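You operate a simulated robot arm through the tools that you are given. There is no shell and no other tool.

You run a simulated robot arm. Do the job below in one go: nothing can be reset, and whatever is moved stays where it is left.

TASK
Stand the blue tube in the tube socket and join the yellow one on top.
Fine: orange connector between them, black end cap started in the top.
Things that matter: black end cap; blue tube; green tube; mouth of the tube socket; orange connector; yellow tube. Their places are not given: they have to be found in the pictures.

Only the result counts: the job must be done as asked and must still hold three seconds after the hand-in. Knocking over, shifting, dropping, spilling or breaking anything else fails it. A push-on lid holds only when it is set on centred and level and pressed home; a screw cap is set on level and turned clockwise until tight.

THE ROBOT
A 7-joint arm with a two-finger parallel gripper, fixed in place. Base frame: the origin is on the floor under the middle of its stand, x ahead of it, y to its left, z up. Lengths are in mm, angles in rad, forces in N, time in s.
It reaches about 1479 mm from its shoulder. Its first joint turns from -2.897 to 2.897 rad. Payload 4.4 kg.
The tool frame sits at the grasp point between the pads (the TCP): z along the fingers, y along the line on which they close. The tips reach 23 mm beyond it. Largest opening 94 mm; finger width 38, thickness 10; the body of the gripper, 54 by 96 mm, starts 39 mm behind the TCP.
Orientation is told as [roll, pitch, yaw] about the base's x, y, z axes, in that order, counted from this pose: with the fingers straight down and closing along the base's y, the tool's x points along the base's -x, its y along +y and its z along -z.

THE INTERFACE
- The arm moves only by the tool jog_arm. Its argument "motion" is a list of rows, each a list of 7 numbers: the shift along the tool's x, y, z in units of 150 mm (1.0 is 150 mm), then the turn, a rotation vector about the tool's x, y, z in units of 120 degrees (1.0 is 120 degrees), then the closure in counts, from 0 (fully open) to 255 (shut). In form: [[tx, ty, tz, ax, ay, az, gripper], ...]. A call has 1 to 20 rows; each row is the pose to reach, as a shift and turn from the pose commanded when the call began, along the tool's axes at that moment. A call with a number of a shift or a turn outside -1 to 1 is refused whole. Each row takes 0.2 s and may step no farther than 50 mm and 0.15 rad from the row before; otherwise, or with a gripper value out of range, the whole call is refused. Where a pose cannot be reached the arm comes as near as it can. A force on the tool above 40 N (or 10 N above the force at the start of the call, whichever is more), or a blocked arm, ends the call early, and 0.2 s more pass. Each finger travels about 72 mm/s and halts on what it meets, pressing with about 26 N; the grip force reading is that of the motor and also rises with nothing between the fingers. The clock runs only during rows and for 0.2 s after the last one: add rows that repeat a pose to give the fingers time. The reply holds the time, the measured pose of the TCP, the force on the tool along the base axes, the opening and the grip force, in the units named above and with some noise, with the torque about the TCP (base axes, N m) and any sound that the robot's microphone picked up.
- Cameras (640 x 400 px; columns grow to the right, rows downward): "scene" is fixed at [220.1, 500.3, 1603.8]; the picture's right is [-0.62, -0.79, 0.00], its down [-0.42, 0.33, -0.84] and it looks along [0.66, -0.52, -0.54] (base axes); focal length 367 px, centre (320, 200). "wrist" rides on the gripper at [86, 16, -74] in the tool frame; the picture's right is [-0.18, 0.98, 0.00], its down [-0.58, -0.11, -0.81] and it looks along [-0.79, -0.15, 0.59] (tool axes); focal length 243 px, centre (320, 200).
- get_image(camera): a new picture of that camera. The clock stands still meanwhile.
- measure_at(camera, pixels): for up to 12 pixels [column, row] of the newest picture of that camera ("zoom" is the newest enlarged one), the place [x, y, z] in the base frame of the surface seen there, good to about 3 mm. The clock stands still meanwhile.
- zoom(camera, box): a new picture of the part [left, top, right, bottom] of that camera's present view, enlarged. The clock stands still meanwhile.
- job_done(): hands the job in; it is judged then, once.

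Open the gripper and draw the arm clear of the work before you hand the job in, unless the task says otherwise.

The tools are called after "Emit:" by a JSON object that holds its "fn" and its "kwargs". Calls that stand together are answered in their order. jog_arm: Moves the arm, as the interface text tells. Its arguments: {"type":"object","properties":{"motion":{"type":"array","items":{"type":"array","items":{"type":"number"}}}},"required":["motion"]} The other tools are called the same way: get_image (camera) takes a picture; measure_at (camera, pixels) gives the place of the surface under pixels of a picture; zoom (camera, box) takes an enlarged picture of a part of a camera's view; job_done () hands the job in.

At the start:

```text
clock: 0.0
ee_pos: [744.7, 149.2, 1338.8]
ee_rot: [-0.001, 0.002, 0.0]
ft_force: [-0.1, 0.1, 0.0]
moment: [0.0, 0.0, 0.0]
opening: 94.0
gripper_force: 0.0
```

scene: 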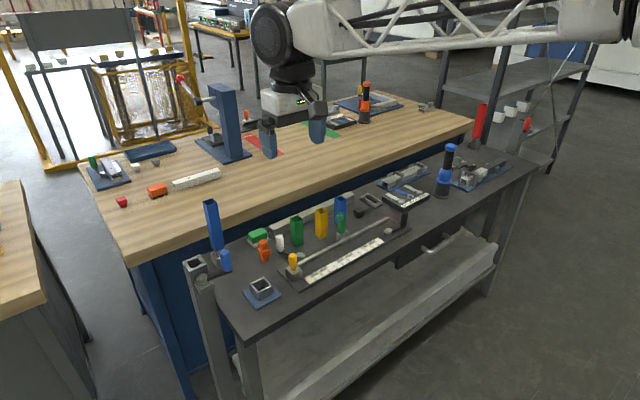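
wrist: 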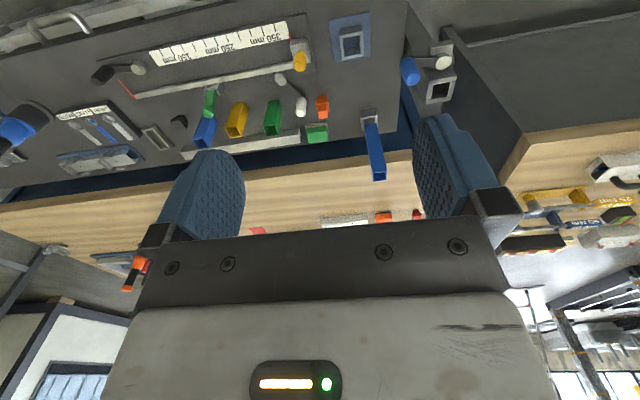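

The scene picture shows the black bench with a blue-plate socket near (262,290), standing tubes at (297,232), (321,223), (341,210) and a tall blue tube at (213,225). I zoom in to identify each part.

Emit:
{"fn": "zoom", "kwargs": {"camera": "scene", "box": [180, 180, 420, 330]}}

Emit:
{"fn": "zoom", "kwargs": {"camera": "wrist", "box": [80, 0, 480, 250]}}

```text
2.67 times, centred on (300, 255) of scene
```

zoom: 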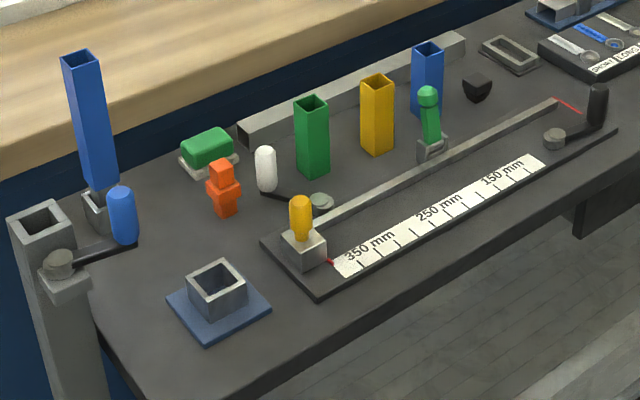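

```text
1.60 times, centred on (280, 125) of wrist
```

zoom: 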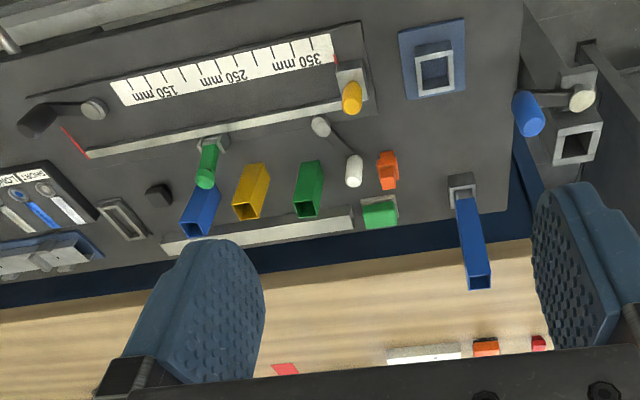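

I need closer views of the parts. I zoom into several areas at higher magnification.

Emit:
{"fn": "zoom", "kwargs": {"camera": "scene", "box": [180, 190, 290, 310]}}

Emit:
{"fn": "zoom", "kwargs": {"camera": "scene", "box": [280, 180, 400, 270]}}

Emit:
{"fn": "zoom", "kwargs": {"camera": "wrist", "box": [320, 0, 480, 200]}}

Emit:
{"fn": "zoom", "kwargs": {"camera": "wrist", "box": [150, 60, 340, 170]}}

```text
3.33 times, centred on (235, 250) of scene
```

zoom: 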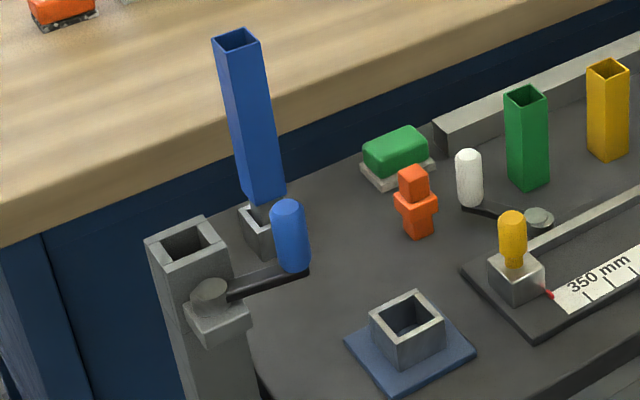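

```text
4.44 times, centred on (340, 225) of scene
```

zoom: 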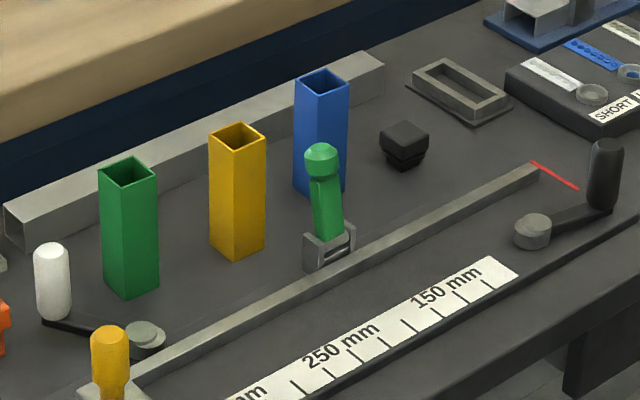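

```text
2.00 times, centred on (400, 100) of wrist
```

zoom: 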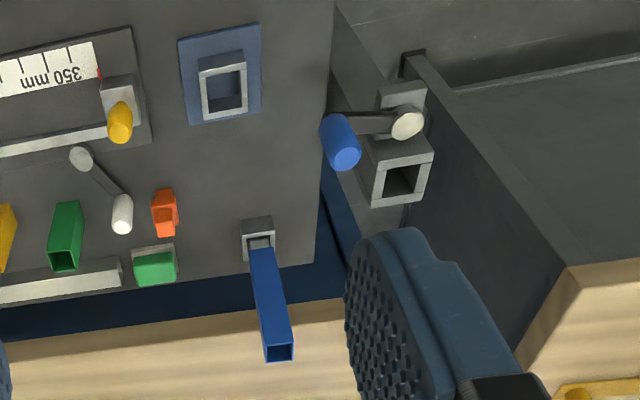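

```text
3.37 times, centred on (245, 115) of wrist
```

zoom: 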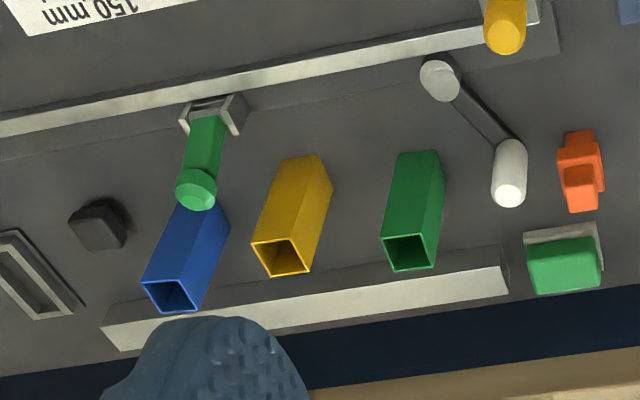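

Three short tubes (green, yellow, blue) stand in a row, the socket is the blue-plated one, and a taller blue tube sits in another holder at the left. I zoom on the socket and connector region to measure.

Emit:
{"fn": "zoom", "kwargs": {"camera": "scene", "box": [230, 260, 294, 300]}}

```text
10.00 times, centred on (262, 280) of scene
```

zoom: 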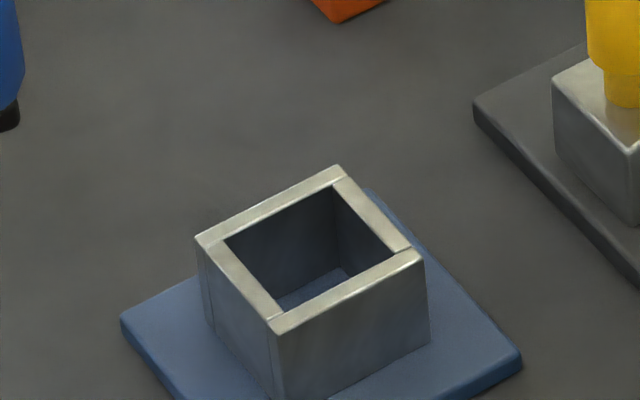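

The socket mouth shows clearly here: outer corners (196,237), (338,167), (424,255), (275,330), inner (226,240), (333,187), (394,253), (277,317). I measure the rim, the floor inside, the plate and the bench.

Emit:
{"fn": "measure_at", "kwargs": {"camera": "zoom", "pixels": [[202, 238], [336, 172], [417, 254], [276, 325], [262, 208], [380, 212], [345, 288], [240, 280], [315, 288], [150, 320], [480, 350], [100, 150]]}}

Emit:
{"fn": "zoom", "kwargs": {"camera": "scene", "box": [240, 225, 304, 265]}}

```text
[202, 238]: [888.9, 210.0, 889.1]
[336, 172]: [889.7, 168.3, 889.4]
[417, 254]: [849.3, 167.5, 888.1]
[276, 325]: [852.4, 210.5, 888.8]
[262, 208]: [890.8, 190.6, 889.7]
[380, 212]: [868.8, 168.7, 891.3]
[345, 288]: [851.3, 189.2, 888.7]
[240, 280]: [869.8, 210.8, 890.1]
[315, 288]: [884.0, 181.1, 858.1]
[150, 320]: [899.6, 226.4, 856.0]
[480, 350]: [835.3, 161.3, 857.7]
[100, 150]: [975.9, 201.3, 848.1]
```

```text
10.00 times, centred on (272, 245) of scene
```

zoom: 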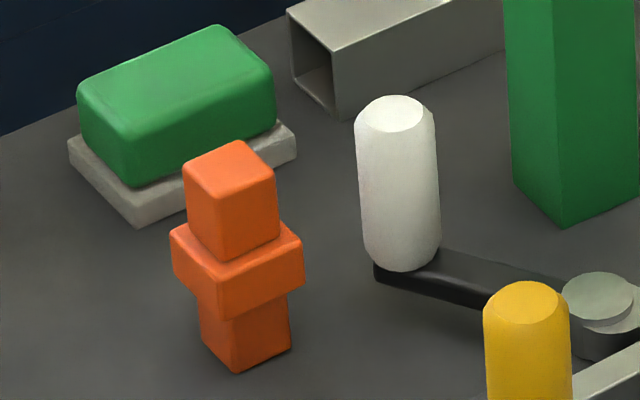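

The socket is centred about (871, 189.7), rim z≈889, floor ≈858, square to the axes. The orange connector is a flange with a square plug above and below; I measure it.

Emit:
{"fn": "measure_at", "kwargs": {"camera": "zoom", "pixels": [[186, 173], [236, 143], [274, 178], [224, 203], [230, 175], [205, 225], [250, 230], [200, 270], [265, 280], [215, 335], [265, 340], [235, 385]]}}

Emit:
{"fn": "zoom", "kwargs": {"camera": "scene", "box": [288, 190, 368, 240]}}

```text
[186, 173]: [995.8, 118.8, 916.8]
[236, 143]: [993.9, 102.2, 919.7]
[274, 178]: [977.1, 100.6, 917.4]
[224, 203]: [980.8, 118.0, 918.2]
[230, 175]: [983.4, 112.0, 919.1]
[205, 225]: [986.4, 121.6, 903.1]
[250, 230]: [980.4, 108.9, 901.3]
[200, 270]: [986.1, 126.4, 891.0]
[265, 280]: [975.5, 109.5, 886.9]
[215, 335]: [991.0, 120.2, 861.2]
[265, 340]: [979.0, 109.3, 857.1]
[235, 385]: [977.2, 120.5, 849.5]
```

```text
8.00 times, centred on (328, 215) of scene
```

zoom: 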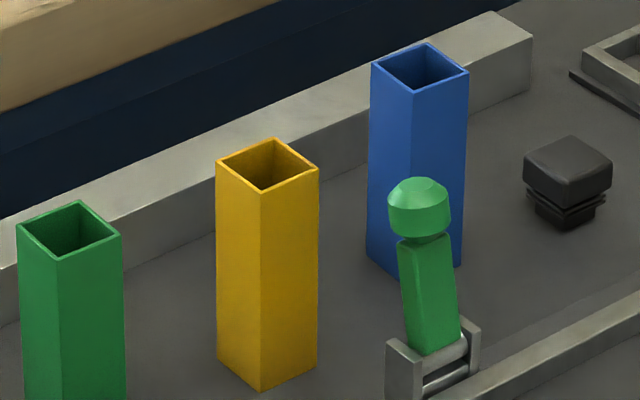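

Connector centre is about (987,110), top z≈919. Now the yellow and blue tubes' rims and the black cap are visible; I measure them.

Emit:
{"fn": "measure_at", "kwargs": {"camera": "zoom", "pixels": [[217, 162], [272, 139], [318, 169], [261, 192], [262, 390], [220, 365], [372, 65], [424, 44], [468, 72], [413, 89], [370, 250], [443, 262]]}}

Emit:
{"fn": "measure_at", "kwargs": {"camera": "zoom", "pixels": [[18, 224], [79, 201], [122, 236], [58, 257], [526, 158], [570, 136], [611, 165], [563, 182], [568, 160], [560, 230], [427, 183], [350, 290]]}}

Emit:
{"fn": "zoom", "kwargs": {"camera": "scene", "box": [340, 195, 372, 215]}}

```text
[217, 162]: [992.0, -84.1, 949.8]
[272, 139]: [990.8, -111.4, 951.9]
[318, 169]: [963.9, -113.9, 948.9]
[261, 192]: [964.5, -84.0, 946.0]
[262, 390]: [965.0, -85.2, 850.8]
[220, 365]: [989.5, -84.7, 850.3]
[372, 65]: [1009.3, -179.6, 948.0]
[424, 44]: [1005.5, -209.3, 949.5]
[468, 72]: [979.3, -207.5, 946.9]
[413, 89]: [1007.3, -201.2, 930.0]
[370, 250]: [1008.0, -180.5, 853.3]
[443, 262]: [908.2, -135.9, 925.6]
```

```text
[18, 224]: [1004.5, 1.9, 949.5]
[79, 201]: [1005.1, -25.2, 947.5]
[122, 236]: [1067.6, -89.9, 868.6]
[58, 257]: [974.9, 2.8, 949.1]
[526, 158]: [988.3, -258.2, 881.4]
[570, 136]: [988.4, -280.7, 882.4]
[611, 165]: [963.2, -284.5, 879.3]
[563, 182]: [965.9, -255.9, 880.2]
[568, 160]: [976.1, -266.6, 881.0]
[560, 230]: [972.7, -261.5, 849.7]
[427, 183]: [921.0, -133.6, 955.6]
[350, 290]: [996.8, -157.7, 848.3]
```

```text
16.00 times, centred on (356, 205) of scene
```

zoom: 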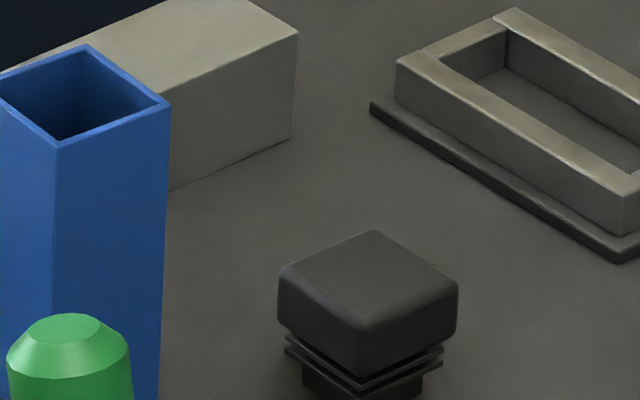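

The tubes are about 30×30×100 mm: yellow ≈(977.5,-98.5), short blue ≈(993,-194), green ≈(990,-12); the black cap ≈(976,-270). I check the taller blue tube at left to be sure which is the intended blue tube.

Emit:
{"fn": "zoom", "kwargs": {"camera": "scene", "box": [180, 190, 260, 290]}}

```text
4.00 times, centred on (220, 240) of scene
```

zoom: 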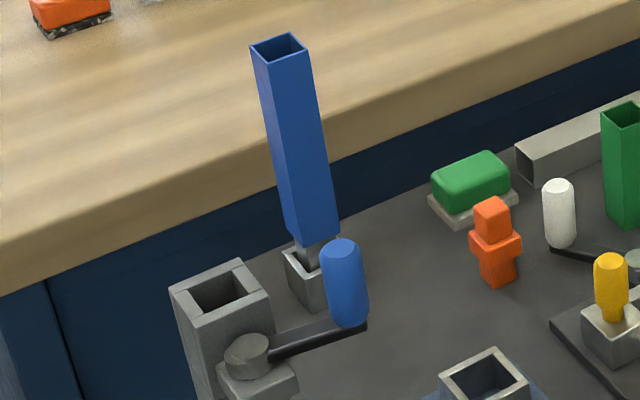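

Emit:
{"fn": "measure_at", "kwargs": {"camera": "zoom", "pixels": [[252, 48], [290, 33], [308, 48], [269, 63], [300, 150], [290, 235], [335, 235], [310, 255], [292, 255], [310, 300], [238, 265], [210, 290]]}}

Emit:
{"fn": "get_image", "kwargs": {"camera": "scene"}}

```text
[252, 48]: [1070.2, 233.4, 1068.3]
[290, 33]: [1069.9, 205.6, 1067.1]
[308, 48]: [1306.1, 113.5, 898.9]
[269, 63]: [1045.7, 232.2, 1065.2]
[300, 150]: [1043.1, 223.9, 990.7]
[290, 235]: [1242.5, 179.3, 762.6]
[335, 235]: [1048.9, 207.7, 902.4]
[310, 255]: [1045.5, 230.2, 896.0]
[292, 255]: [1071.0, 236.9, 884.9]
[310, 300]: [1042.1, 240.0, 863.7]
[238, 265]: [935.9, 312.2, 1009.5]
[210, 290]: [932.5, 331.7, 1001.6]
```

```text
taken
```

scene: 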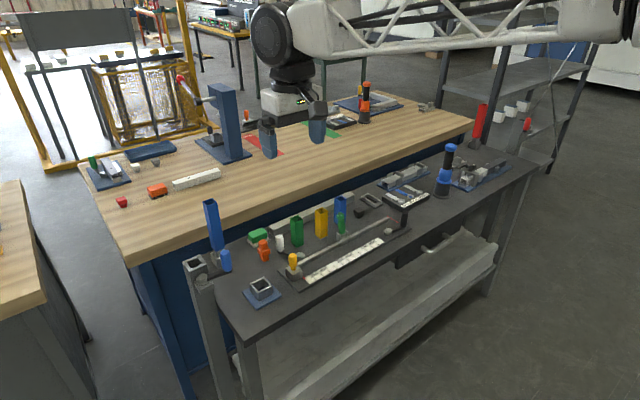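

The tall blue one is ~170 mm long and sits as a sleeve over a grey pole – a different fixture from the three matched tubes. I check the post mouth dimension near (195,262) to rule it out as the socket.

Emit:
{"fn": "zoom", "kwargs": {"camera": "scene", "box": [172, 248, 236, 288]}}

```text
10.00 times, centred on (204, 268) of scene
```

zoom: 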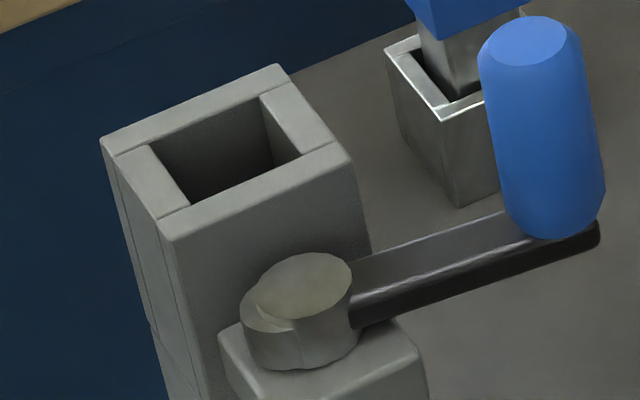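

Emit:
{"fn": "measure_at", "kwargs": {"camera": "zoom", "pixels": [[105, 140], [275, 68], [348, 155], [172, 235], [195, 125], [305, 110], [255, 185], [160, 180], [400, 45], [445, 112], [440, 50], [400, 380]]}}

```text
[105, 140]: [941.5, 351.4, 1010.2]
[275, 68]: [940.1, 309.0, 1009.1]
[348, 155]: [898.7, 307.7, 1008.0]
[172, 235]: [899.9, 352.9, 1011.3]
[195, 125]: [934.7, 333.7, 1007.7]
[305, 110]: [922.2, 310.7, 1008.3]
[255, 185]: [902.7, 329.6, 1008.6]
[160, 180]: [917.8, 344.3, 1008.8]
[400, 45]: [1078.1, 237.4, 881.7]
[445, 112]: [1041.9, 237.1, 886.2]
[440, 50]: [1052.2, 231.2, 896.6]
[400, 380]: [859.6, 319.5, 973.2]
```

The post's opening is narrower (thick walls), so the blue-plated piece with its ~33 mm mouth is the tube socket. I now measure the blue lever handle at (540,60) and neighbours for clearance around the socket.

Emit:
{"fn": "measure_at", "kwargs": {"camera": "zoom", "pixels": [[540, 45], [490, 80], [590, 120], [550, 220], [500, 60], [580, 60], [420, 260], [560, 245], [300, 280], [360, 340], [390, 150], [470, 150]]}}

Emit:
{"fn": "zoom", "kwargs": {"camera": "wrist", "box": [330, 0, 460, 82]}}

```text
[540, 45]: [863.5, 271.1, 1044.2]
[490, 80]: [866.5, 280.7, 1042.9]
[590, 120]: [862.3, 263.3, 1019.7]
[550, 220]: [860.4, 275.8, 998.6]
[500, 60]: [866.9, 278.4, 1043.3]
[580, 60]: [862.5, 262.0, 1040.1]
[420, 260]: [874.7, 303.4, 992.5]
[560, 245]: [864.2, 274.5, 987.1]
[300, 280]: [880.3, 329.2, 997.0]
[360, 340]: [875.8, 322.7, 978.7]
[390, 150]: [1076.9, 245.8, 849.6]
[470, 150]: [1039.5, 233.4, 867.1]
```

```text
4.88 times, centred on (395, 41) of wrist
```

zoom: 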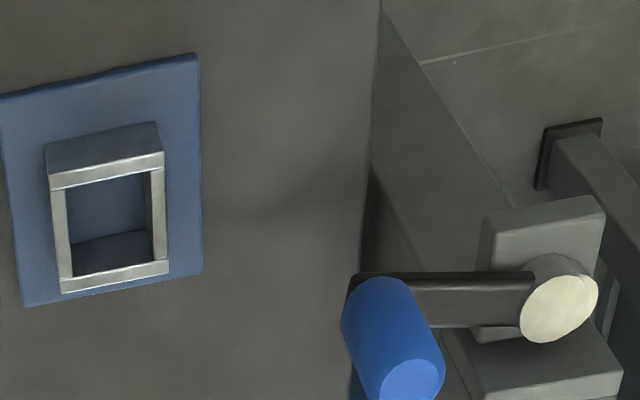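

The lever handle is at about (863,271) up to z≈1045, so a gripper at yaw 0 over the socket clears it by ~13 mm. Now I zoom tightly on the blue tube's rim to measure its centre accurately.

Emit:
{"fn": "zoom", "kwargs": {"camera": "scene", "box": [330, 193, 352, 207]}}

```text
16.00 times, centred on (341, 200) of scene
```

zoom: 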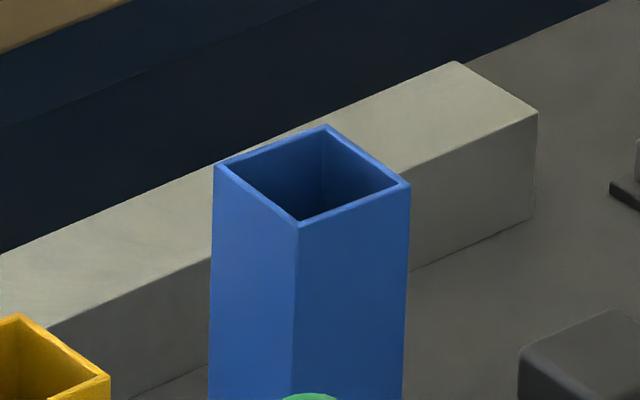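

The blue rim's corners are (216,166), (324,126), (409,186), (300,226). I measure points on its two visible faces (left = +y face, right = −x face) plus rim walls for an averaged centre.

Emit:
{"fn": "measure_at", "kwargs": {"camera": "zoom", "pixels": [[230, 200], [250, 250], [280, 300], [235, 320], [265, 350], [285, 240], [320, 250], [350, 300], [390, 220], [370, 350], [330, 350], [395, 300]]}}

Emit:
{"fn": "measure_at", "kwargs": {"camera": "zoom", "pixels": [[218, 167], [324, 127], [407, 186], [300, 225], [258, 196], [352, 206], [270, 148], [366, 156], [430, 110], [480, 90], [450, 200], [500, 180]]}}

```text
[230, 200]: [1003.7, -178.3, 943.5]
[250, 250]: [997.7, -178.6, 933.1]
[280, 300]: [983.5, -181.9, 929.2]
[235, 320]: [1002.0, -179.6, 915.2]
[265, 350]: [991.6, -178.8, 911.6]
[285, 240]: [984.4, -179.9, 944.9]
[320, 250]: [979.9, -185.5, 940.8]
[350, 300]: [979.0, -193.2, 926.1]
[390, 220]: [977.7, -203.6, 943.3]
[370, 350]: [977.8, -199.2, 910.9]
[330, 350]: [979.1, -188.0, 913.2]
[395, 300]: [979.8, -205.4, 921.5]
```

```text
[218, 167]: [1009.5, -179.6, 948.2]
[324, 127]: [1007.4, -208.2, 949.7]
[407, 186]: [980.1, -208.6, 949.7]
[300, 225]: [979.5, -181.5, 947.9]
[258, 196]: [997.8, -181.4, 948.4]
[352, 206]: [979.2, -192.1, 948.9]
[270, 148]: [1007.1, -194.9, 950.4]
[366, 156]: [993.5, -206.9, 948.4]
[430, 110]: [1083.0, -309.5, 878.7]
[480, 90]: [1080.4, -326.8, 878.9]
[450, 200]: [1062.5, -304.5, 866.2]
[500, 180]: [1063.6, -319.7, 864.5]
```

Blue tube centre ≈(993.6,-194.4), top z 948.5, no yaw visible. Now a tight zoom on the socket for an averaged centre.

Emit:
{"fn": "zoom", "kwargs": {"camera": "scene", "box": [242, 270, 282, 295]}}

```text
16.00 times, centred on (262, 282) of scene
```

zoom: 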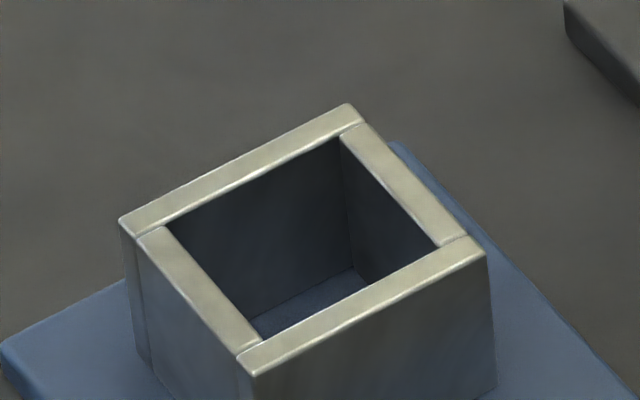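

I measure three points on each of the four rim walls: far (180,200),(240,168),(300,137); near (300,342),(360,310),(430,270); left (170,255),(197,285),(225,318); right (368,148),(392,175),(425,210).

Emit:
{"fn": "measure_at", "kwargs": {"camera": "zoom", "pixels": [[180, 200], [240, 168], [300, 137], [300, 342], [360, 310], [430, 270], [170, 255], [197, 285], [225, 318], [368, 148], [392, 175], [425, 210]]}}

Emit:
{"fn": "measure_at", "kwargs": {"camera": "zoom", "pixels": [[180, 330], [160, 300], [200, 350], [220, 370], [180, 370], [230, 390], [300, 380], [350, 360], [400, 340], [450, 310], [400, 380], [470, 350]]}}

Emit:
{"fn": "measure_at", "kwargs": {"camera": "zoom", "pixels": [[280, 230], [320, 210], [240, 250], [300, 260], [360, 220], [380, 240], [350, 180], [320, 300], [340, 285], [290, 310], [60, 330], [560, 360]]}}

```text
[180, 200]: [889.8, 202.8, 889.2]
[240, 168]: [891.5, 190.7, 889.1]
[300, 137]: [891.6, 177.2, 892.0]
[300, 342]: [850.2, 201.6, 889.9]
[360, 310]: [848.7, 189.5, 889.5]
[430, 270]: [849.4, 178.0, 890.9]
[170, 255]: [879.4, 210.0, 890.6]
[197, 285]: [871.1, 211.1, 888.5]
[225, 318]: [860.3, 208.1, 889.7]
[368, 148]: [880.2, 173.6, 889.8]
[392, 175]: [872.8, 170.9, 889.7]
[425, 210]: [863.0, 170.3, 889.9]
```

```text
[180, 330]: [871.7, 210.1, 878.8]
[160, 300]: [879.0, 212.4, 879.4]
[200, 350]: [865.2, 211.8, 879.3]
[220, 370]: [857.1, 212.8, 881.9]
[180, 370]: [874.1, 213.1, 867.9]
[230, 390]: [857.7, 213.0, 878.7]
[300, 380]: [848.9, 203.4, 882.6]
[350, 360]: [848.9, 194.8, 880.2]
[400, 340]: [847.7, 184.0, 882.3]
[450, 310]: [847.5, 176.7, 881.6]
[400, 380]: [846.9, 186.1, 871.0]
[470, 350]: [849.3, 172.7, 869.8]
```

```text
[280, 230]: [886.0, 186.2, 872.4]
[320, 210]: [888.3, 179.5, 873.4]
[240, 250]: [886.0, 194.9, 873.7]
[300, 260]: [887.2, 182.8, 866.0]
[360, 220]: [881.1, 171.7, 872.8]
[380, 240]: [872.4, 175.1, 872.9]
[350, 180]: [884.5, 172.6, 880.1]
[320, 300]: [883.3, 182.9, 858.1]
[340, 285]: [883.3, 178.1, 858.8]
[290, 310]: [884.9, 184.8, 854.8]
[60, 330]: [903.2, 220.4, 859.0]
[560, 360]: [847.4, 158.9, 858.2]
```

Socket centre averages to (870.4, 190.2), inner width ≈33, floor ≈858. I now move the open gripper in steps toward a point above the blue tube (993.6,-194.4).

Emit:
{"fn": "jog_arm", "kwargs": {"motion": [[-0.1383, -0.1909, 0.1327, 0, 0, 0, 0], [-0.2767, -0.3818, 0.2653, 0, 0, 0, 0], [-0.415, -0.5726, 0.398, 0, 0, 0, 0], [-0.5533, -0.7635, 0.5307, 0, 0, 0, 0]]}}

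```text
clock: 1.0
ee_pos: [824.7, 35.3, 1258.4]
ee_rot: [-0.001, 0.001, 0.001]
ft_force: [-0.2, -0.8, 1.9]
moment: [0.04, 0.0, -0.04]
opening: 94.2
gripper_force: 0.0
```

The move went as expected (lag of ~3 mm in x). I repeat the same shift twice more, checking the reply each time.

Emit:
{"fn": "jog_arm", "kwargs": {"motion": [[-0.1383, -0.1909, 0.1327, 0, 0, 0, 0], [-0.2767, -0.3818, 0.2653, 0, 0, 0, 0], [-0.415, -0.5726, 0.398, 0, 0, 0, 0], [-0.5533, -0.7635, 0.5307, 0, 0, 0, 0]]}}

Emit:
{"fn": "jog_arm", "kwargs": {"motion": [[-0.1383, -0.1909, 0.1327, 0, 0, 0, 0], [-0.2767, -0.3818, 0.2653, 0, 0, 0, 0], [-0.415, -0.5726, 0.398, 0, 0, 0, 0], [-0.5533, -0.7635, 0.5307, 0, 0, 0, 0], [-0.5533, -0.7635, 0.5307, 0, 0, 0, 0]]}}

```text
clock: 2.0
ee_pos: [911.1, -78.4, 1178.2]
ee_rot: [-0.001, -0.001, 0.0]
ft_force: [-0.4, 0.2, 0.9]
moment: [0.0, -0.01, -0.03]
opening: 94.1
gripper_force: 0.0
```

```text
clock: 3.2
ee_pos: [992.2, -195.5, 1096.0]
ee_rot: [-0.001, -0.001, 0.001]
ft_force: [-0.5, 0.4, 1.0]
moment: [0.02, 0.04, -0.04]
opening: 93.9
gripper_force: 0.1
```

TCP reads (992.2,-195.5,1096). I take a wrist picture and hold still one row to see whether the reading settles.

Emit:
{"fn": "jog_arm", "kwargs": {"motion": [[0, 0, 0, 0, 0, 0, 0], [0, 0, 0, 0, 0, 0, 0]]}}

Emit:
{"fn": "get_image", "kwargs": {"camera": "wrist"}}

```text
clock: 3.8
ee_pos: [992.2, -193.6, 1097.8]
ee_rot: [0.001, 0.0, 0.002]
ft_force: [-0.1, -0.1, -0.4]
moment: [0.03, -0.01, 0.0]
opening: 94.0
gripper_force: 0.1
```

```text
taken
```

wrist: 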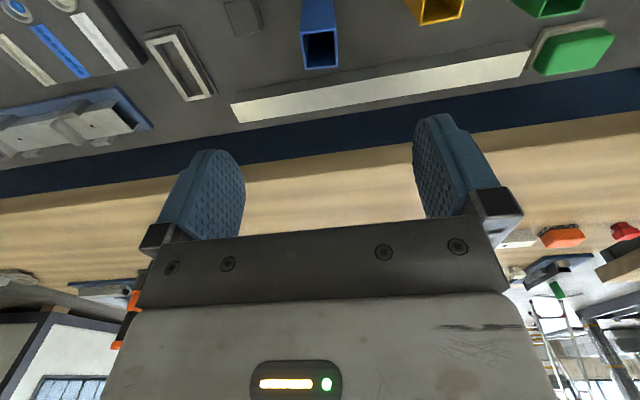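

Reading scatter is ~1-2 mm. I lower by 112 mm to TCP ≈986 (tips ≈963, still above the tube rim at 948.5) and look with the wrist camera.

Emit:
{"fn": "jog_arm", "kwargs": {"motion": [[0, 0, 0.25, 0, 0, 0, 0], [0, 0, 0.5, 0, 0, 0, 0], [0, 0, 0.75, 0, 0, 0, 0], [0, 0, 0.75, 0, 0, 0, 0], [0, 0, 0.75, 0, 0, 0, 0]]}}

Emit:
{"fn": "get_image", "kwargs": {"camera": "wrist"}}

Emit:
{"fn": "zoom", "kwargs": {"camera": "scene", "box": [280, 150, 400, 225]}}

```text
clock: 5.0
ee_pos: [993.0, -192.3, 986.3]
ee_rot: [-0.002, -0.001, 0.001]
ft_force: [-1.1, 0.1, 0.3]
moment: [-0.02, 0.01, -0.01]
opening: 94.1
gripper_force: 0.1
```

```text
taken
```

wrist: 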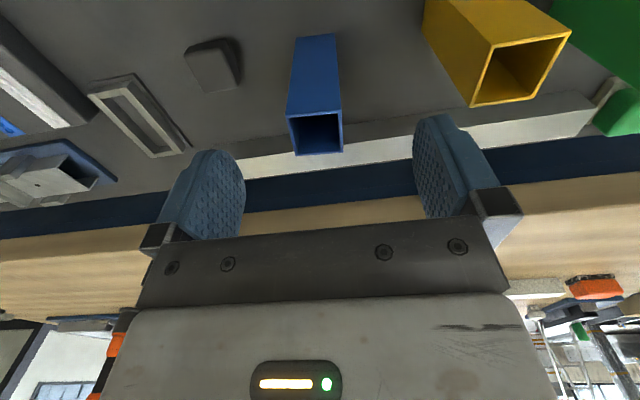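

```text
5.33 times, centred on (340, 188) of scene
```

zoom: 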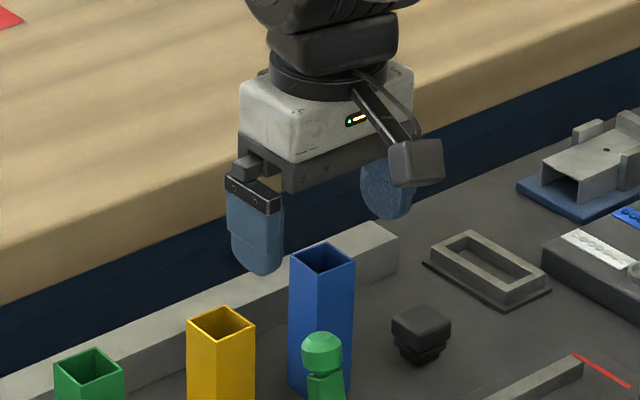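

The blue rim's centre appears near (317,134) in the wrist view, where the TCP axis projects to about (320,130), so alignment is good within ~2 mm. I measure rim points from the wrist view to refine.

Emit:
{"fn": "zoom", "kwargs": {"camera": "wrist", "box": [270, 90, 366, 150]}}

```text
6.67 times, centred on (318, 120) of wrist
```

zoom: 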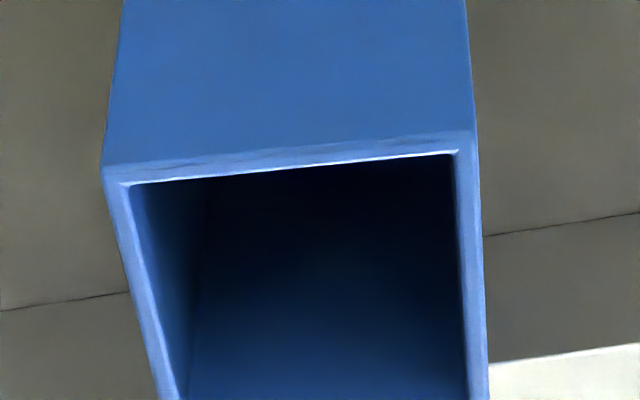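

The zoom shows the rim: left edge around (135,280), right edge (470,280), near edge (290,162). I measure several points on these edges.

Emit:
{"fn": "measure_at", "kwargs": {"camera": "zoom", "pixels": [[120, 210], [135, 270], [150, 330], [463, 180], [470, 260], [476, 340], [200, 170], [290, 162], [400, 150], [200, 80], [300, 60], [400, 60]]}}

```text
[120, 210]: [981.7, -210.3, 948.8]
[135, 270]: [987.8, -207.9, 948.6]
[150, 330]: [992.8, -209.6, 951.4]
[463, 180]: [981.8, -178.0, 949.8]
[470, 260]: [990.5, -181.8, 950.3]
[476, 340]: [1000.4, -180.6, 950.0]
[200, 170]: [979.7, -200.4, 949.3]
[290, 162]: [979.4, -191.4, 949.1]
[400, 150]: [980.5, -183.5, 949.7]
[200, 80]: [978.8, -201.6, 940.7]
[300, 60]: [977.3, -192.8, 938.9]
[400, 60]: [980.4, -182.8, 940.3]
```

Blue tube centre confirmed at (993.8,-194.6), rim z 949.5. I shift 1 mm in −y, descend 68 mm to TCP ≈918, and close on the tube.

Emit:
{"fn": "jog_arm", "kwargs": {"motion": [[0, -0.0067, 0.15, 0, 0, 0, 0], [0, -0.0067, 0.3, 0, 0, 0, 0], [0, -0.0067, 0.4533, 0, 0, 0, 0], [0, -0.0067, 0.4533, 0, 0, 0, 0], [0, -0.0067, 0.4533, 0, 0, 0, 0]]}}

Emit:
{"fn": "get_image", "kwargs": {"camera": "wrist"}}

```text
clock: 6.2
ee_pos: [992.9, -195.3, 919.3]
ee_rot: [0.0, -0.002, 0.001]
ft_force: [0.9, 0.5, 0.2]
moment: [0.01, -0.01, 0.0]
opening: 94.1
gripper_force: 0.0
```

```text
taken
```

wrist: 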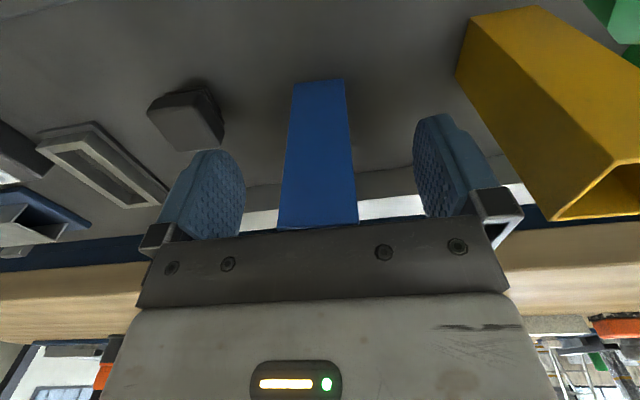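

The tube stands centred between the fingers (columns 280–358 vs fingers 245–413). I close the gripper, waiting several rows.

Emit:
{"fn": "jog_arm", "kwargs": {"motion": [[0, 0, 0, 0, 0, 0, 150], [0, 0, 0, 0, 0, 0, 200], [0, 0, 0, 0, 0, 0, 255], [0, 0, 0, 0, 0, 0, 255], [0, 0, 0, 0, 0, 0, 255], [0, 0, 0, 0, 0, 0, 255]]}}

```text
clock: 7.6
ee_pos: [991.4, -194.6, 918.1]
ee_rot: [-0.001, 0.001, 0.001]
ft_force: [0.9, 0.2, 1.7]
moment: [-0.04, 0.04, -0.01]
opening: 29.5
gripper_force: 26.3
```

Grip is firm (opening 29.5 mm, 26 N). I lift 145 mm straight up and check.

Emit:
{"fn": "jog_arm", "kwargs": {"motion": [[0, 0, -0.1, 0, 0, 0, 255], [0, 0, -0.3, 0, 0, 0, 255], [0, 0, -0.6, 0, 0, 0, 255], [0, 0, -0.9667, 0, 0, 0, 255], [0, 0, -0.9667, 0, 0, 0, 255], [0, 0, -0.9667, 0, 0, 0, 255]]}}

```text
refused: row 4 steps farther than a row can; nothing moved
```

Row 4 stepped 55 mm, so I add a row to keep every step under 50 mm.

Emit:
{"fn": "jog_arm", "kwargs": {"motion": [[0, 0, -0.1, 0, 0, 0, 255], [0, 0, -0.3, 0, 0, 0, 255], [0, 0, -0.55, 0, 0, 0, 255], [0, 0, -0.8, 0, 0, 0, 255], [0, 0, -0.9667, 0, 0, 0, 255], [0, 0, -0.9667, 0, 0, 0, 255]]}}

Emit:
{"fn": "get_image", "kwargs": {"camera": "wrist"}}

Emit:
{"fn": "zoom", "kwargs": {"camera": "scene", "box": [240, 120, 400, 220]}}

```text
clock: 9.0
ee_pos: [993.5, -194.4, 1063.7]
ee_rot: [-0.001, 0.001, -0.002]
ft_force: [0.1, 0.7, -1.1]
moment: [0.02, 0.02, 0.0]
opening: 29.1
gripper_force: 26.6
```

```text
taken
```

wrist: 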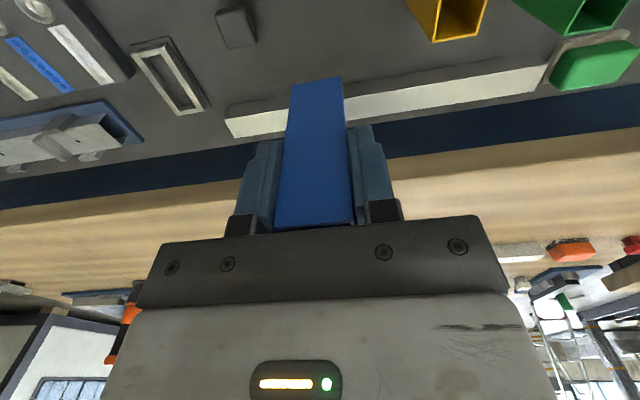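

```text
4.00 times, centred on (320, 170) of scene
```

zoom: 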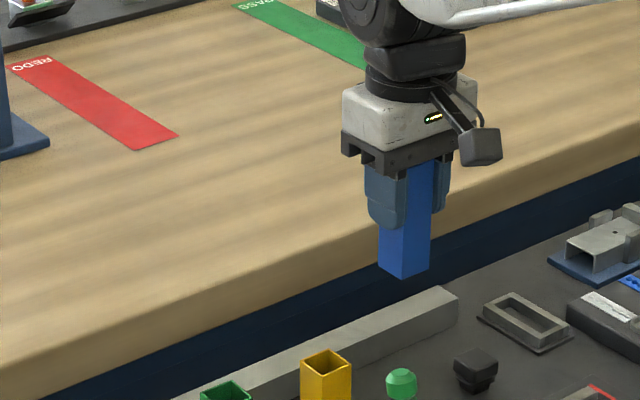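

The tube is held straight. I move toward the socket by the relative displacement (−123.4, +384.8) in three equal calls at this height.

Emit:
{"fn": "jog_arm", "kwargs": {"motion": [[0.0914, 0.285, 0, 0, 0, 0, 255], [0.1828, 0.57, 0, 0, 0, 0, 255], [0.2742, 0.8551, 0, 0, 0, 0, 255]]}}

Emit:
{"fn": "jog_arm", "kwargs": {"motion": [[0.0914, 0.285, 0, 0, 0, 0, 255], [0.1828, 0.57, 0, 0, 0, 0, 255], [0.2742, 0.8551, 0, 0, 0, 0, 255]]}}

Emit:
{"fn": "jog_arm", "kwargs": {"motion": [[0.0914, 0.285, 0, 0, 0, 0, 255], [0.1828, 0.57, 0, 0, 0, 0, 255], [0.2742, 0.8551, 0, 0, 0, 0, 255], [0.2742, 0.8551, 0, 0, 0, 0, 255]]}}

Emit:
{"fn": "get_image", "kwargs": {"camera": "wrist"}}

Emit:
{"fn": "get_image", "kwargs": {"camera": "scene"}}

```text
clock: 9.8
ee_pos: [952.3, -68.1, 1062.7]
ee_rot: [-0.001, 0.0, 0.001]
ft_force: [-0.3, -0.6, -0.9]
moment: [0.0, 0.0, -0.02]
opening: 29.5
gripper_force: 25.9
```

```text
clock: 10.6
ee_pos: [910.2, 61.1, 1064.0]
ee_rot: [0.001, 0.001, -0.001]
ft_force: [-0.1, 0.2, 0.0]
moment: [-0.02, 0.01, -0.05]
opening: 29.7
gripper_force: 26.1
```

```text
clock: 11.6
ee_pos: [871.8, 188.7, 1065.1]
ee_rot: [0.0, 0.001, 0.001]
ft_force: [-1.3, 0.3, -0.4]
moment: [-0.02, 0.0, -0.02]
opening: 29.8
gripper_force: 26.0
```

```text
taken
```

wrist: 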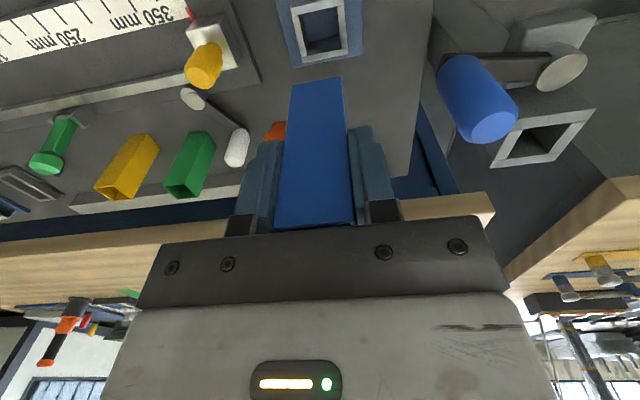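

```text
taken
```

scene: 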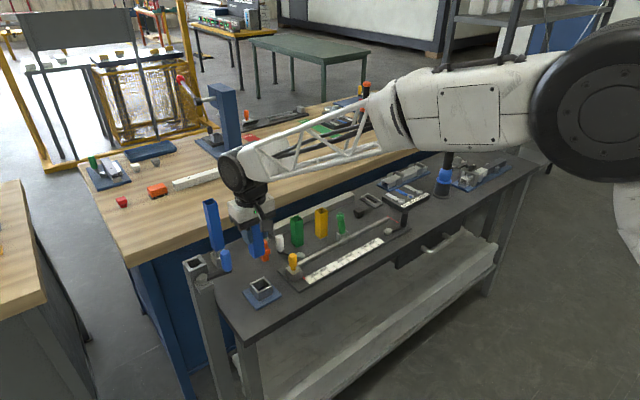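

Tube is above the socket; the socket mouth shows at (322,28) in the wrist view, directly in line with the tube. I lower 90 mm so the tube bottom hovers ~15 mm above the rim, then look again.

Emit:
{"fn": "jog_arm", "kwargs": {"motion": [[0, 0, 0.2, 0, 0, 0, 255], [0, 0, 0.4, 0, 0, 0, 255], [0, 0, 0.6, 0, 0, 0, 255], [0, 0, 0.6, 0, 0, 0, 255]]}}

Emit:
{"fn": "zoom", "kwargs": {"camera": "wrist", "box": [240, 0, 400, 100]}}

Emit:
{"fn": "zoom", "kwargs": {"camera": "scene", "box": [222, 240, 302, 290]}}

```text
clock: 12.6
ee_pos: [869.5, 190.4, 973.3]
ee_rot: [0.0, 0.0, -0.001]
ft_force: [-0.2, 0.0, -0.3]
moment: [-0.02, -0.01, 0.02]
opening: 29.6
gripper_force: 26.3
```

```text
4.00 times, centred on (320, 50) of wrist
```

zoom: 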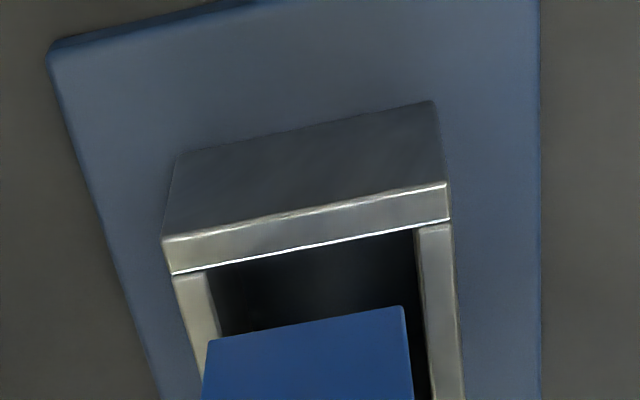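

```text
8.00 times, centred on (262, 265) of scene
```

zoom: 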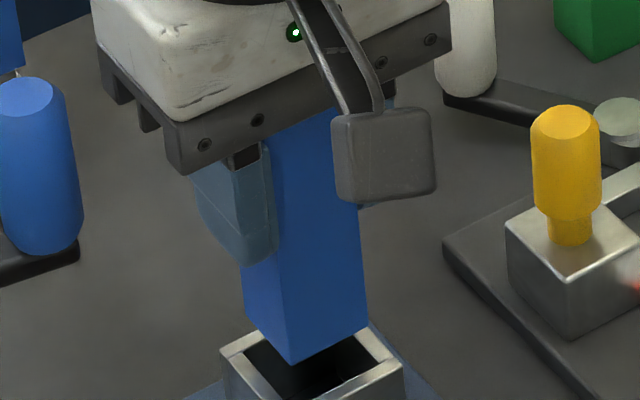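

Tube hovers over the mouth. I measure the tube's lower faces and the rim walls in this scene zoom to find the residual offset.

Emit:
{"fn": "measure_at", "kwargs": {"camera": "zoom", "pixels": [[255, 300], [270, 320], [285, 345], [275, 290], [305, 340], [330, 320], [355, 310], [340, 260], [310, 280], [293, 361], [245, 321], [367, 326]]}}

Emit:
{"fn": "zoom", "kwargs": {"camera": "wrist", "box": [270, 30, 366, 90]}}

```text
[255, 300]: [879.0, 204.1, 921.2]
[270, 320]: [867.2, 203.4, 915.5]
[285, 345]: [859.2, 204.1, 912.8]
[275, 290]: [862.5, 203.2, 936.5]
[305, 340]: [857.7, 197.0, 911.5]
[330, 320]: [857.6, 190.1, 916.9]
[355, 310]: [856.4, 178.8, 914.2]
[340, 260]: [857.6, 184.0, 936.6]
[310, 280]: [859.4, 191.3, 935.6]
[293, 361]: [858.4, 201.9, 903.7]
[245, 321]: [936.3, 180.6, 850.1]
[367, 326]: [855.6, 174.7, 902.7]
```

```text
6.67 times, centred on (318, 60) of wrist
```

zoom: 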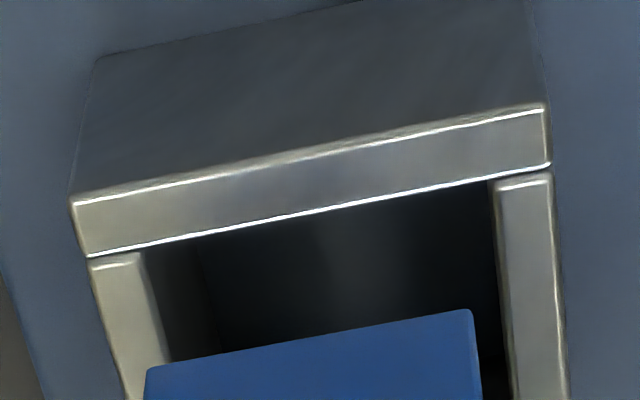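

In the scene view the tube centre comes to (872.9,188.7) versus the socket (870.4,190.2). I cross-check with the wrist zoom, measuring the tube face and the socket walls.

Emit:
{"fn": "measure_at", "kwargs": {"camera": "zoom", "pixels": [[160, 375], [250, 370], [350, 350], [440, 330], [470, 380], [420, 390], [120, 300], [140, 360], [525, 230], [540, 330], [300, 190], [430, 150]]}}

Emit:
{"fn": "get_image", "kwargs": {"camera": "wrist"}}

```text
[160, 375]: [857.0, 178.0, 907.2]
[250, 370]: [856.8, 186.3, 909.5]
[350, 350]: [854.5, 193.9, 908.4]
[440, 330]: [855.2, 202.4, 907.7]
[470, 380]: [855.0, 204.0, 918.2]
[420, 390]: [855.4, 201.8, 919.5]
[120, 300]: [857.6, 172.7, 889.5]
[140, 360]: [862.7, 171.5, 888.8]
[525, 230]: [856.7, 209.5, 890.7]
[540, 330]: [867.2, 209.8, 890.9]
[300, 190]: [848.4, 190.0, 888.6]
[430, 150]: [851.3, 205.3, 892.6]
```

```text
taken
```

wrist: 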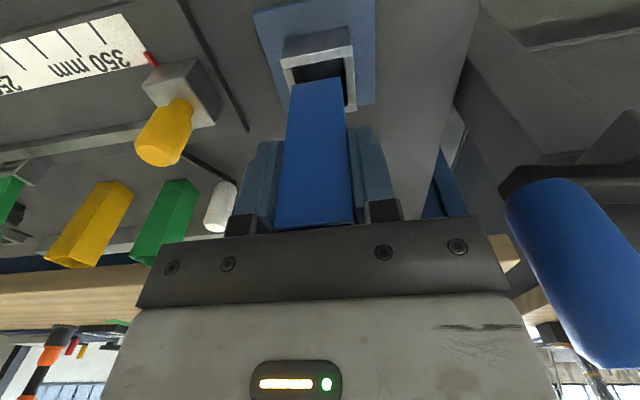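

Combining wrist and scene geometry the residual offset is only about (+0.6,−0.35) mm. I correct that and lower 12 mm to just above the rim.

Emit:
{"fn": "jog_arm", "kwargs": {"motion": [[0.004, 0.002, 0, 0, 0, 0, 255], [0.004, 0.002, 0.04, 0, 0, 0, 255], [0.004, 0.002, 0.08, 0, 0, 0, 255], [0.004, 0.002, 0.08, 0, 0, 0, 255]]}}

Emit:
{"fn": "zoom", "kwargs": {"camera": "scene", "box": [242, 270, 282, 295]}}

Emit:
{"fn": "zoom", "kwargs": {"camera": "wrist", "box": [270, 30, 366, 90]}}

```text
clock: 13.6
ee_pos: [869.1, 190.3, 962.1]
ee_rot: [0.001, -0.001, 0.0]
ft_force: [-0.4, 0.7, -0.5]
moment: [0.03, 0.03, -0.05]
opening: 29.8
gripper_force: 25.8
```

```text
16.00 times, centred on (262, 282) of scene
```

zoom: 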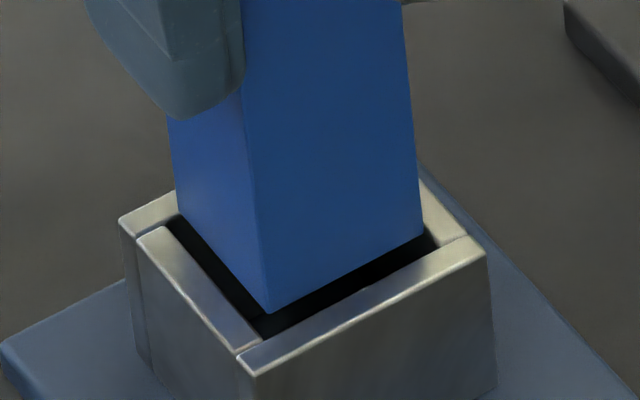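

```text
6.67 times, centred on (318, 60) of wrist
```

zoom: 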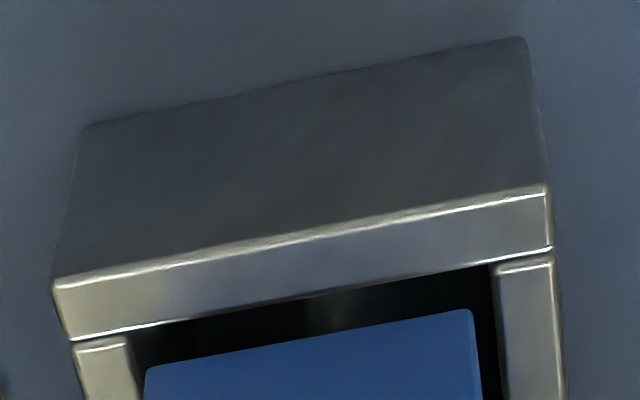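

The tube bottom is centred within the mouth (left/right corner midpoints coincide at ~(301,236)). I lower 6 mm in small steps and check the force.

Emit:
{"fn": "jog_arm", "kwargs": {"motion": [[0, 0, 0.0133, 0, 0, 0, 255], [0, 0, 0.0267, 0, 0, 0, 255], [0, 0, 0.04, 0, 0, 0, 255], [0, 0, 0.04, 0, 0, 0, 255]]}}

Emit:
{"fn": "zoom", "kwargs": {"camera": "scene", "box": [242, 270, 282, 295]}}

```text
clock: 14.6
ee_pos: [868.4, 189.6, 955.0]
ee_rot: [0.001, 0.001, 0.0]
ft_force: [-0.1, 0.9, -0.8]
moment: [-0.03, -0.02, 0.0]
opening: 29.6
gripper_force: 25.4
```

```text
16.00 times, centred on (262, 282) of scene
```

zoom: 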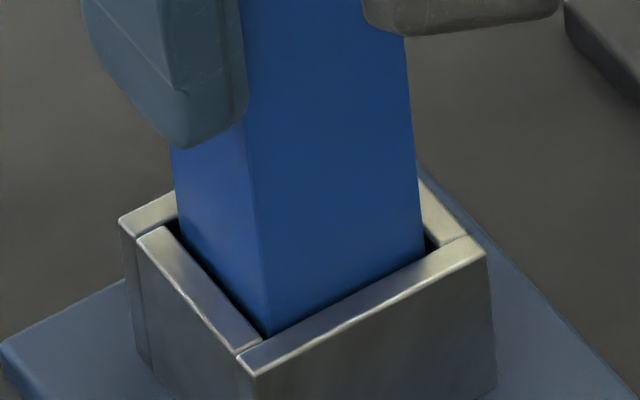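

The tube has entered the mouth with no contact force. I continue down 22 mm in small rows.

Emit:
{"fn": "jog_arm", "kwargs": {"motion": [[0, 0, 0.03, 0, 0, 0, 255], [0, 0, 0.06, 0, 0, 0, 255], [0, 0, 0.09, 0, 0, 0, 255], [0, 0, 0.12, 0, 0, 0, 255], [0, 0, 0.1467, 0, 0, 0, 255], [0, 0, 0.1467, 0, 0, 0, 255]]}}

Emit:
{"fn": "zoom", "kwargs": {"camera": "scene", "box": [222, 240, 302, 290]}}

```text
clock: 16.0
ee_pos: [868.7, 190.3, 934.3]
ee_rot: [0.0, -0.001, 0.002]
ft_force: [-1.2, -0.2, -1.4]
moment: [0.02, 0.02, 0.0]
opening: 29.7
gripper_force: 25.9
```

```text
8.00 times, centred on (262, 265) of scene
```

zoom: 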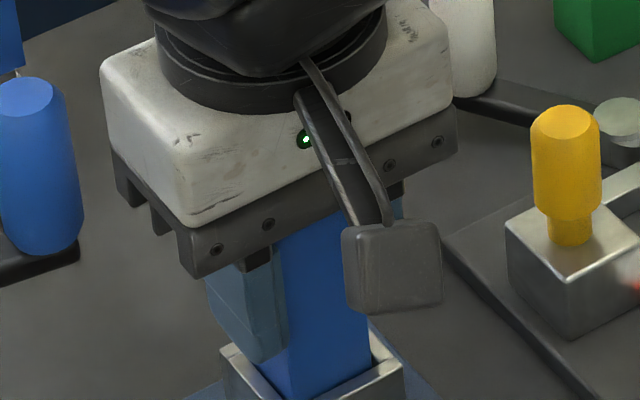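

No force yet at TCP ≈934. I lower 4 mm more and watch the vertical force.

Emit:
{"fn": "jog_arm", "kwargs": {"motion": [[0, 0, 0.01, 0, 0, 0, 255], [0, 0, 0.02, 0, 0, 0, 255], [0, 0, 0.0267, 0, 0, 0, 255], [0, 0, 0.0267, 0, 0, 0, 255]]}}

```text
clock: 17.0
ee_pos: [868.7, 190.3, 929.3]
ee_rot: [0.001, 0.001, 0.001]
ft_force: [-0.2, 0.1, -0.4]
moment: [0.0, 0.05, 0.03]
opening: 29.7
gripper_force: 25.8
```

Still free at 929. I lower another 2.5 mm in fine rows.

Emit:
{"fn": "jog_arm", "kwargs": {"motion": [[0, 0, 0.0083, 0, 0, 0, 255], [0, 0, 0.0167, 0, 0, 0, 255], [0, 0, 0.0167, 0, 0, 0, 255]]}}

```text
clock: 17.8
ee_pos: [868.4, 190.6, 927.3]
ee_rot: [0.0, 0.0, 0.0]
ft_force: [0.4, 0.1, -0.8]
moment: [-0.01, 0.04, -0.05]
opening: 29.7
gripper_force: 25.7
```

Force still near zero. I lower another 2 mm.

Emit:
{"fn": "jog_arm", "kwargs": {"motion": [[0, 0, 0.0067, 0, 0, 0, 255], [0, 0, 0.0133, 0, 0, 0, 255], [0, 0, 0.0133, 0, 0, 0, 255]]}}

```text
clock: 18.6
ee_pos: [869.7, 191.5, 926.5]
ee_rot: [0.0, -0.001, 0.001]
ft_force: [-3.1, 1.6, 20.4]
moment: [0.06, 0.48, -0.02]
opening: 29.6
gripper_force: 26.0
```

Contact: 20 N upward at TCP ≈926.5, so the blue tube stands on the socket floor. I ease up 1 mm to unload, then open the gripper.

Emit:
{"fn": "jog_arm", "kwargs": {"motion": [[0, 0, -0.006, 0, 0, 0, 255], [0, 0, -0.006, 0, 0, 0, 255], [0, 0, -0.006, 0, 0, 0, 180], [0, 0, -0.006, 0, 0, 0, 120], [0, 0, -0.006, 0, 0, 0, 60], [0, 0, -0.006, 0, 0, 0, 0], [0, 0, -0.006, 0, 0, 0, 0], [0, 0, -0.006, 0, 0, 0, 0]]}}

Emit:
{"fn": "zoom", "kwargs": {"camera": "scene", "box": [222, 240, 302, 290]}}

```text
clock: 20.4
ee_pos: [868.6, 190.1, 925.7]
ee_rot: [0.0, 0.001, 0.0]
ft_force: [0.4, -0.3, -0.4]
moment: [-0.03, -0.01, 0.02]
opening: 93.8
gripper_force: 0.1
```

```text
8.00 times, centred on (262, 265) of scene
```

zoom: 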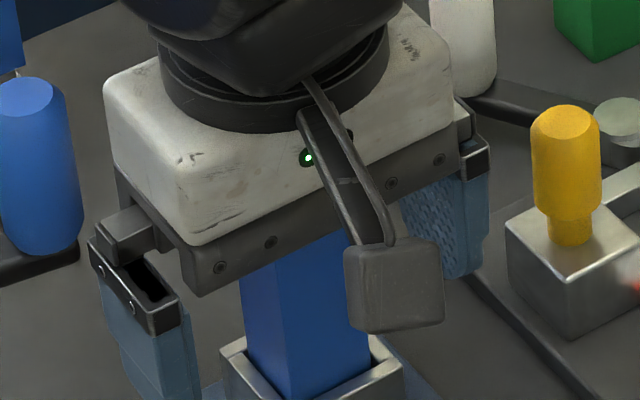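

The blue tube stands in the socket by itself and the fingers are clear. I rise 145 mm straight up.

Emit:
{"fn": "jog_arm", "kwargs": {"motion": [[0, 0, -0.2, 0, 0, 0, 0], [0, 0, -0.5, 0, 0, 0, 0], [0, 0, -0.8, 0, 0, 0, 0], [0, 0, -0.9667, 0, 0, 0, 0], [0, 0, -0.9667, 0, 0, 0, 0]]}}

Emit:
{"fn": "zoom", "kwargs": {"camera": "scene", "box": [222, 250, 302, 300]}}

Emit:
{"fn": "zoom", "kwargs": {"camera": "scene", "box": [246, 230, 286, 255]}}

```text
clock: 21.6
ee_pos: [868.8, 190.5, 1071.0]
ee_rot: [0.001, 0.0, 0.0]
ft_force: [-0.1, -0.3, 0.6]
moment: [-0.01, 0.01, 0.03]
opening: 93.8
gripper_force: 0.1
```

```text
8.00 times, centred on (262, 275) of scene
```

zoom: 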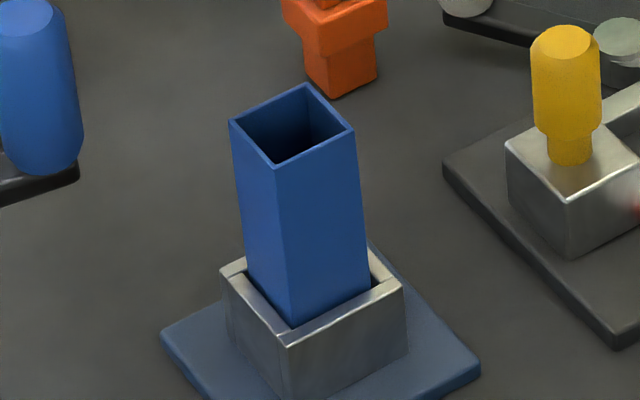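

```text
16.00 times, centred on (266, 242) of scene
```

zoom: 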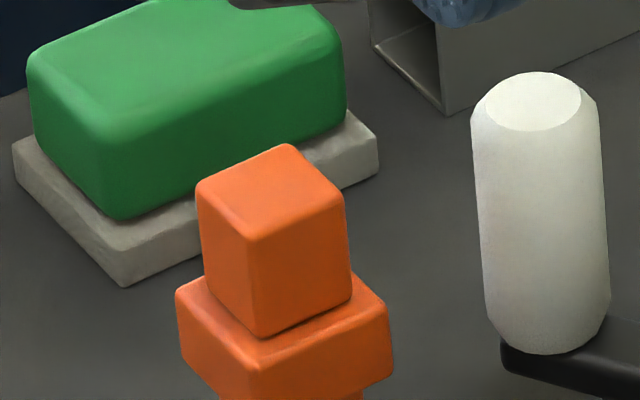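

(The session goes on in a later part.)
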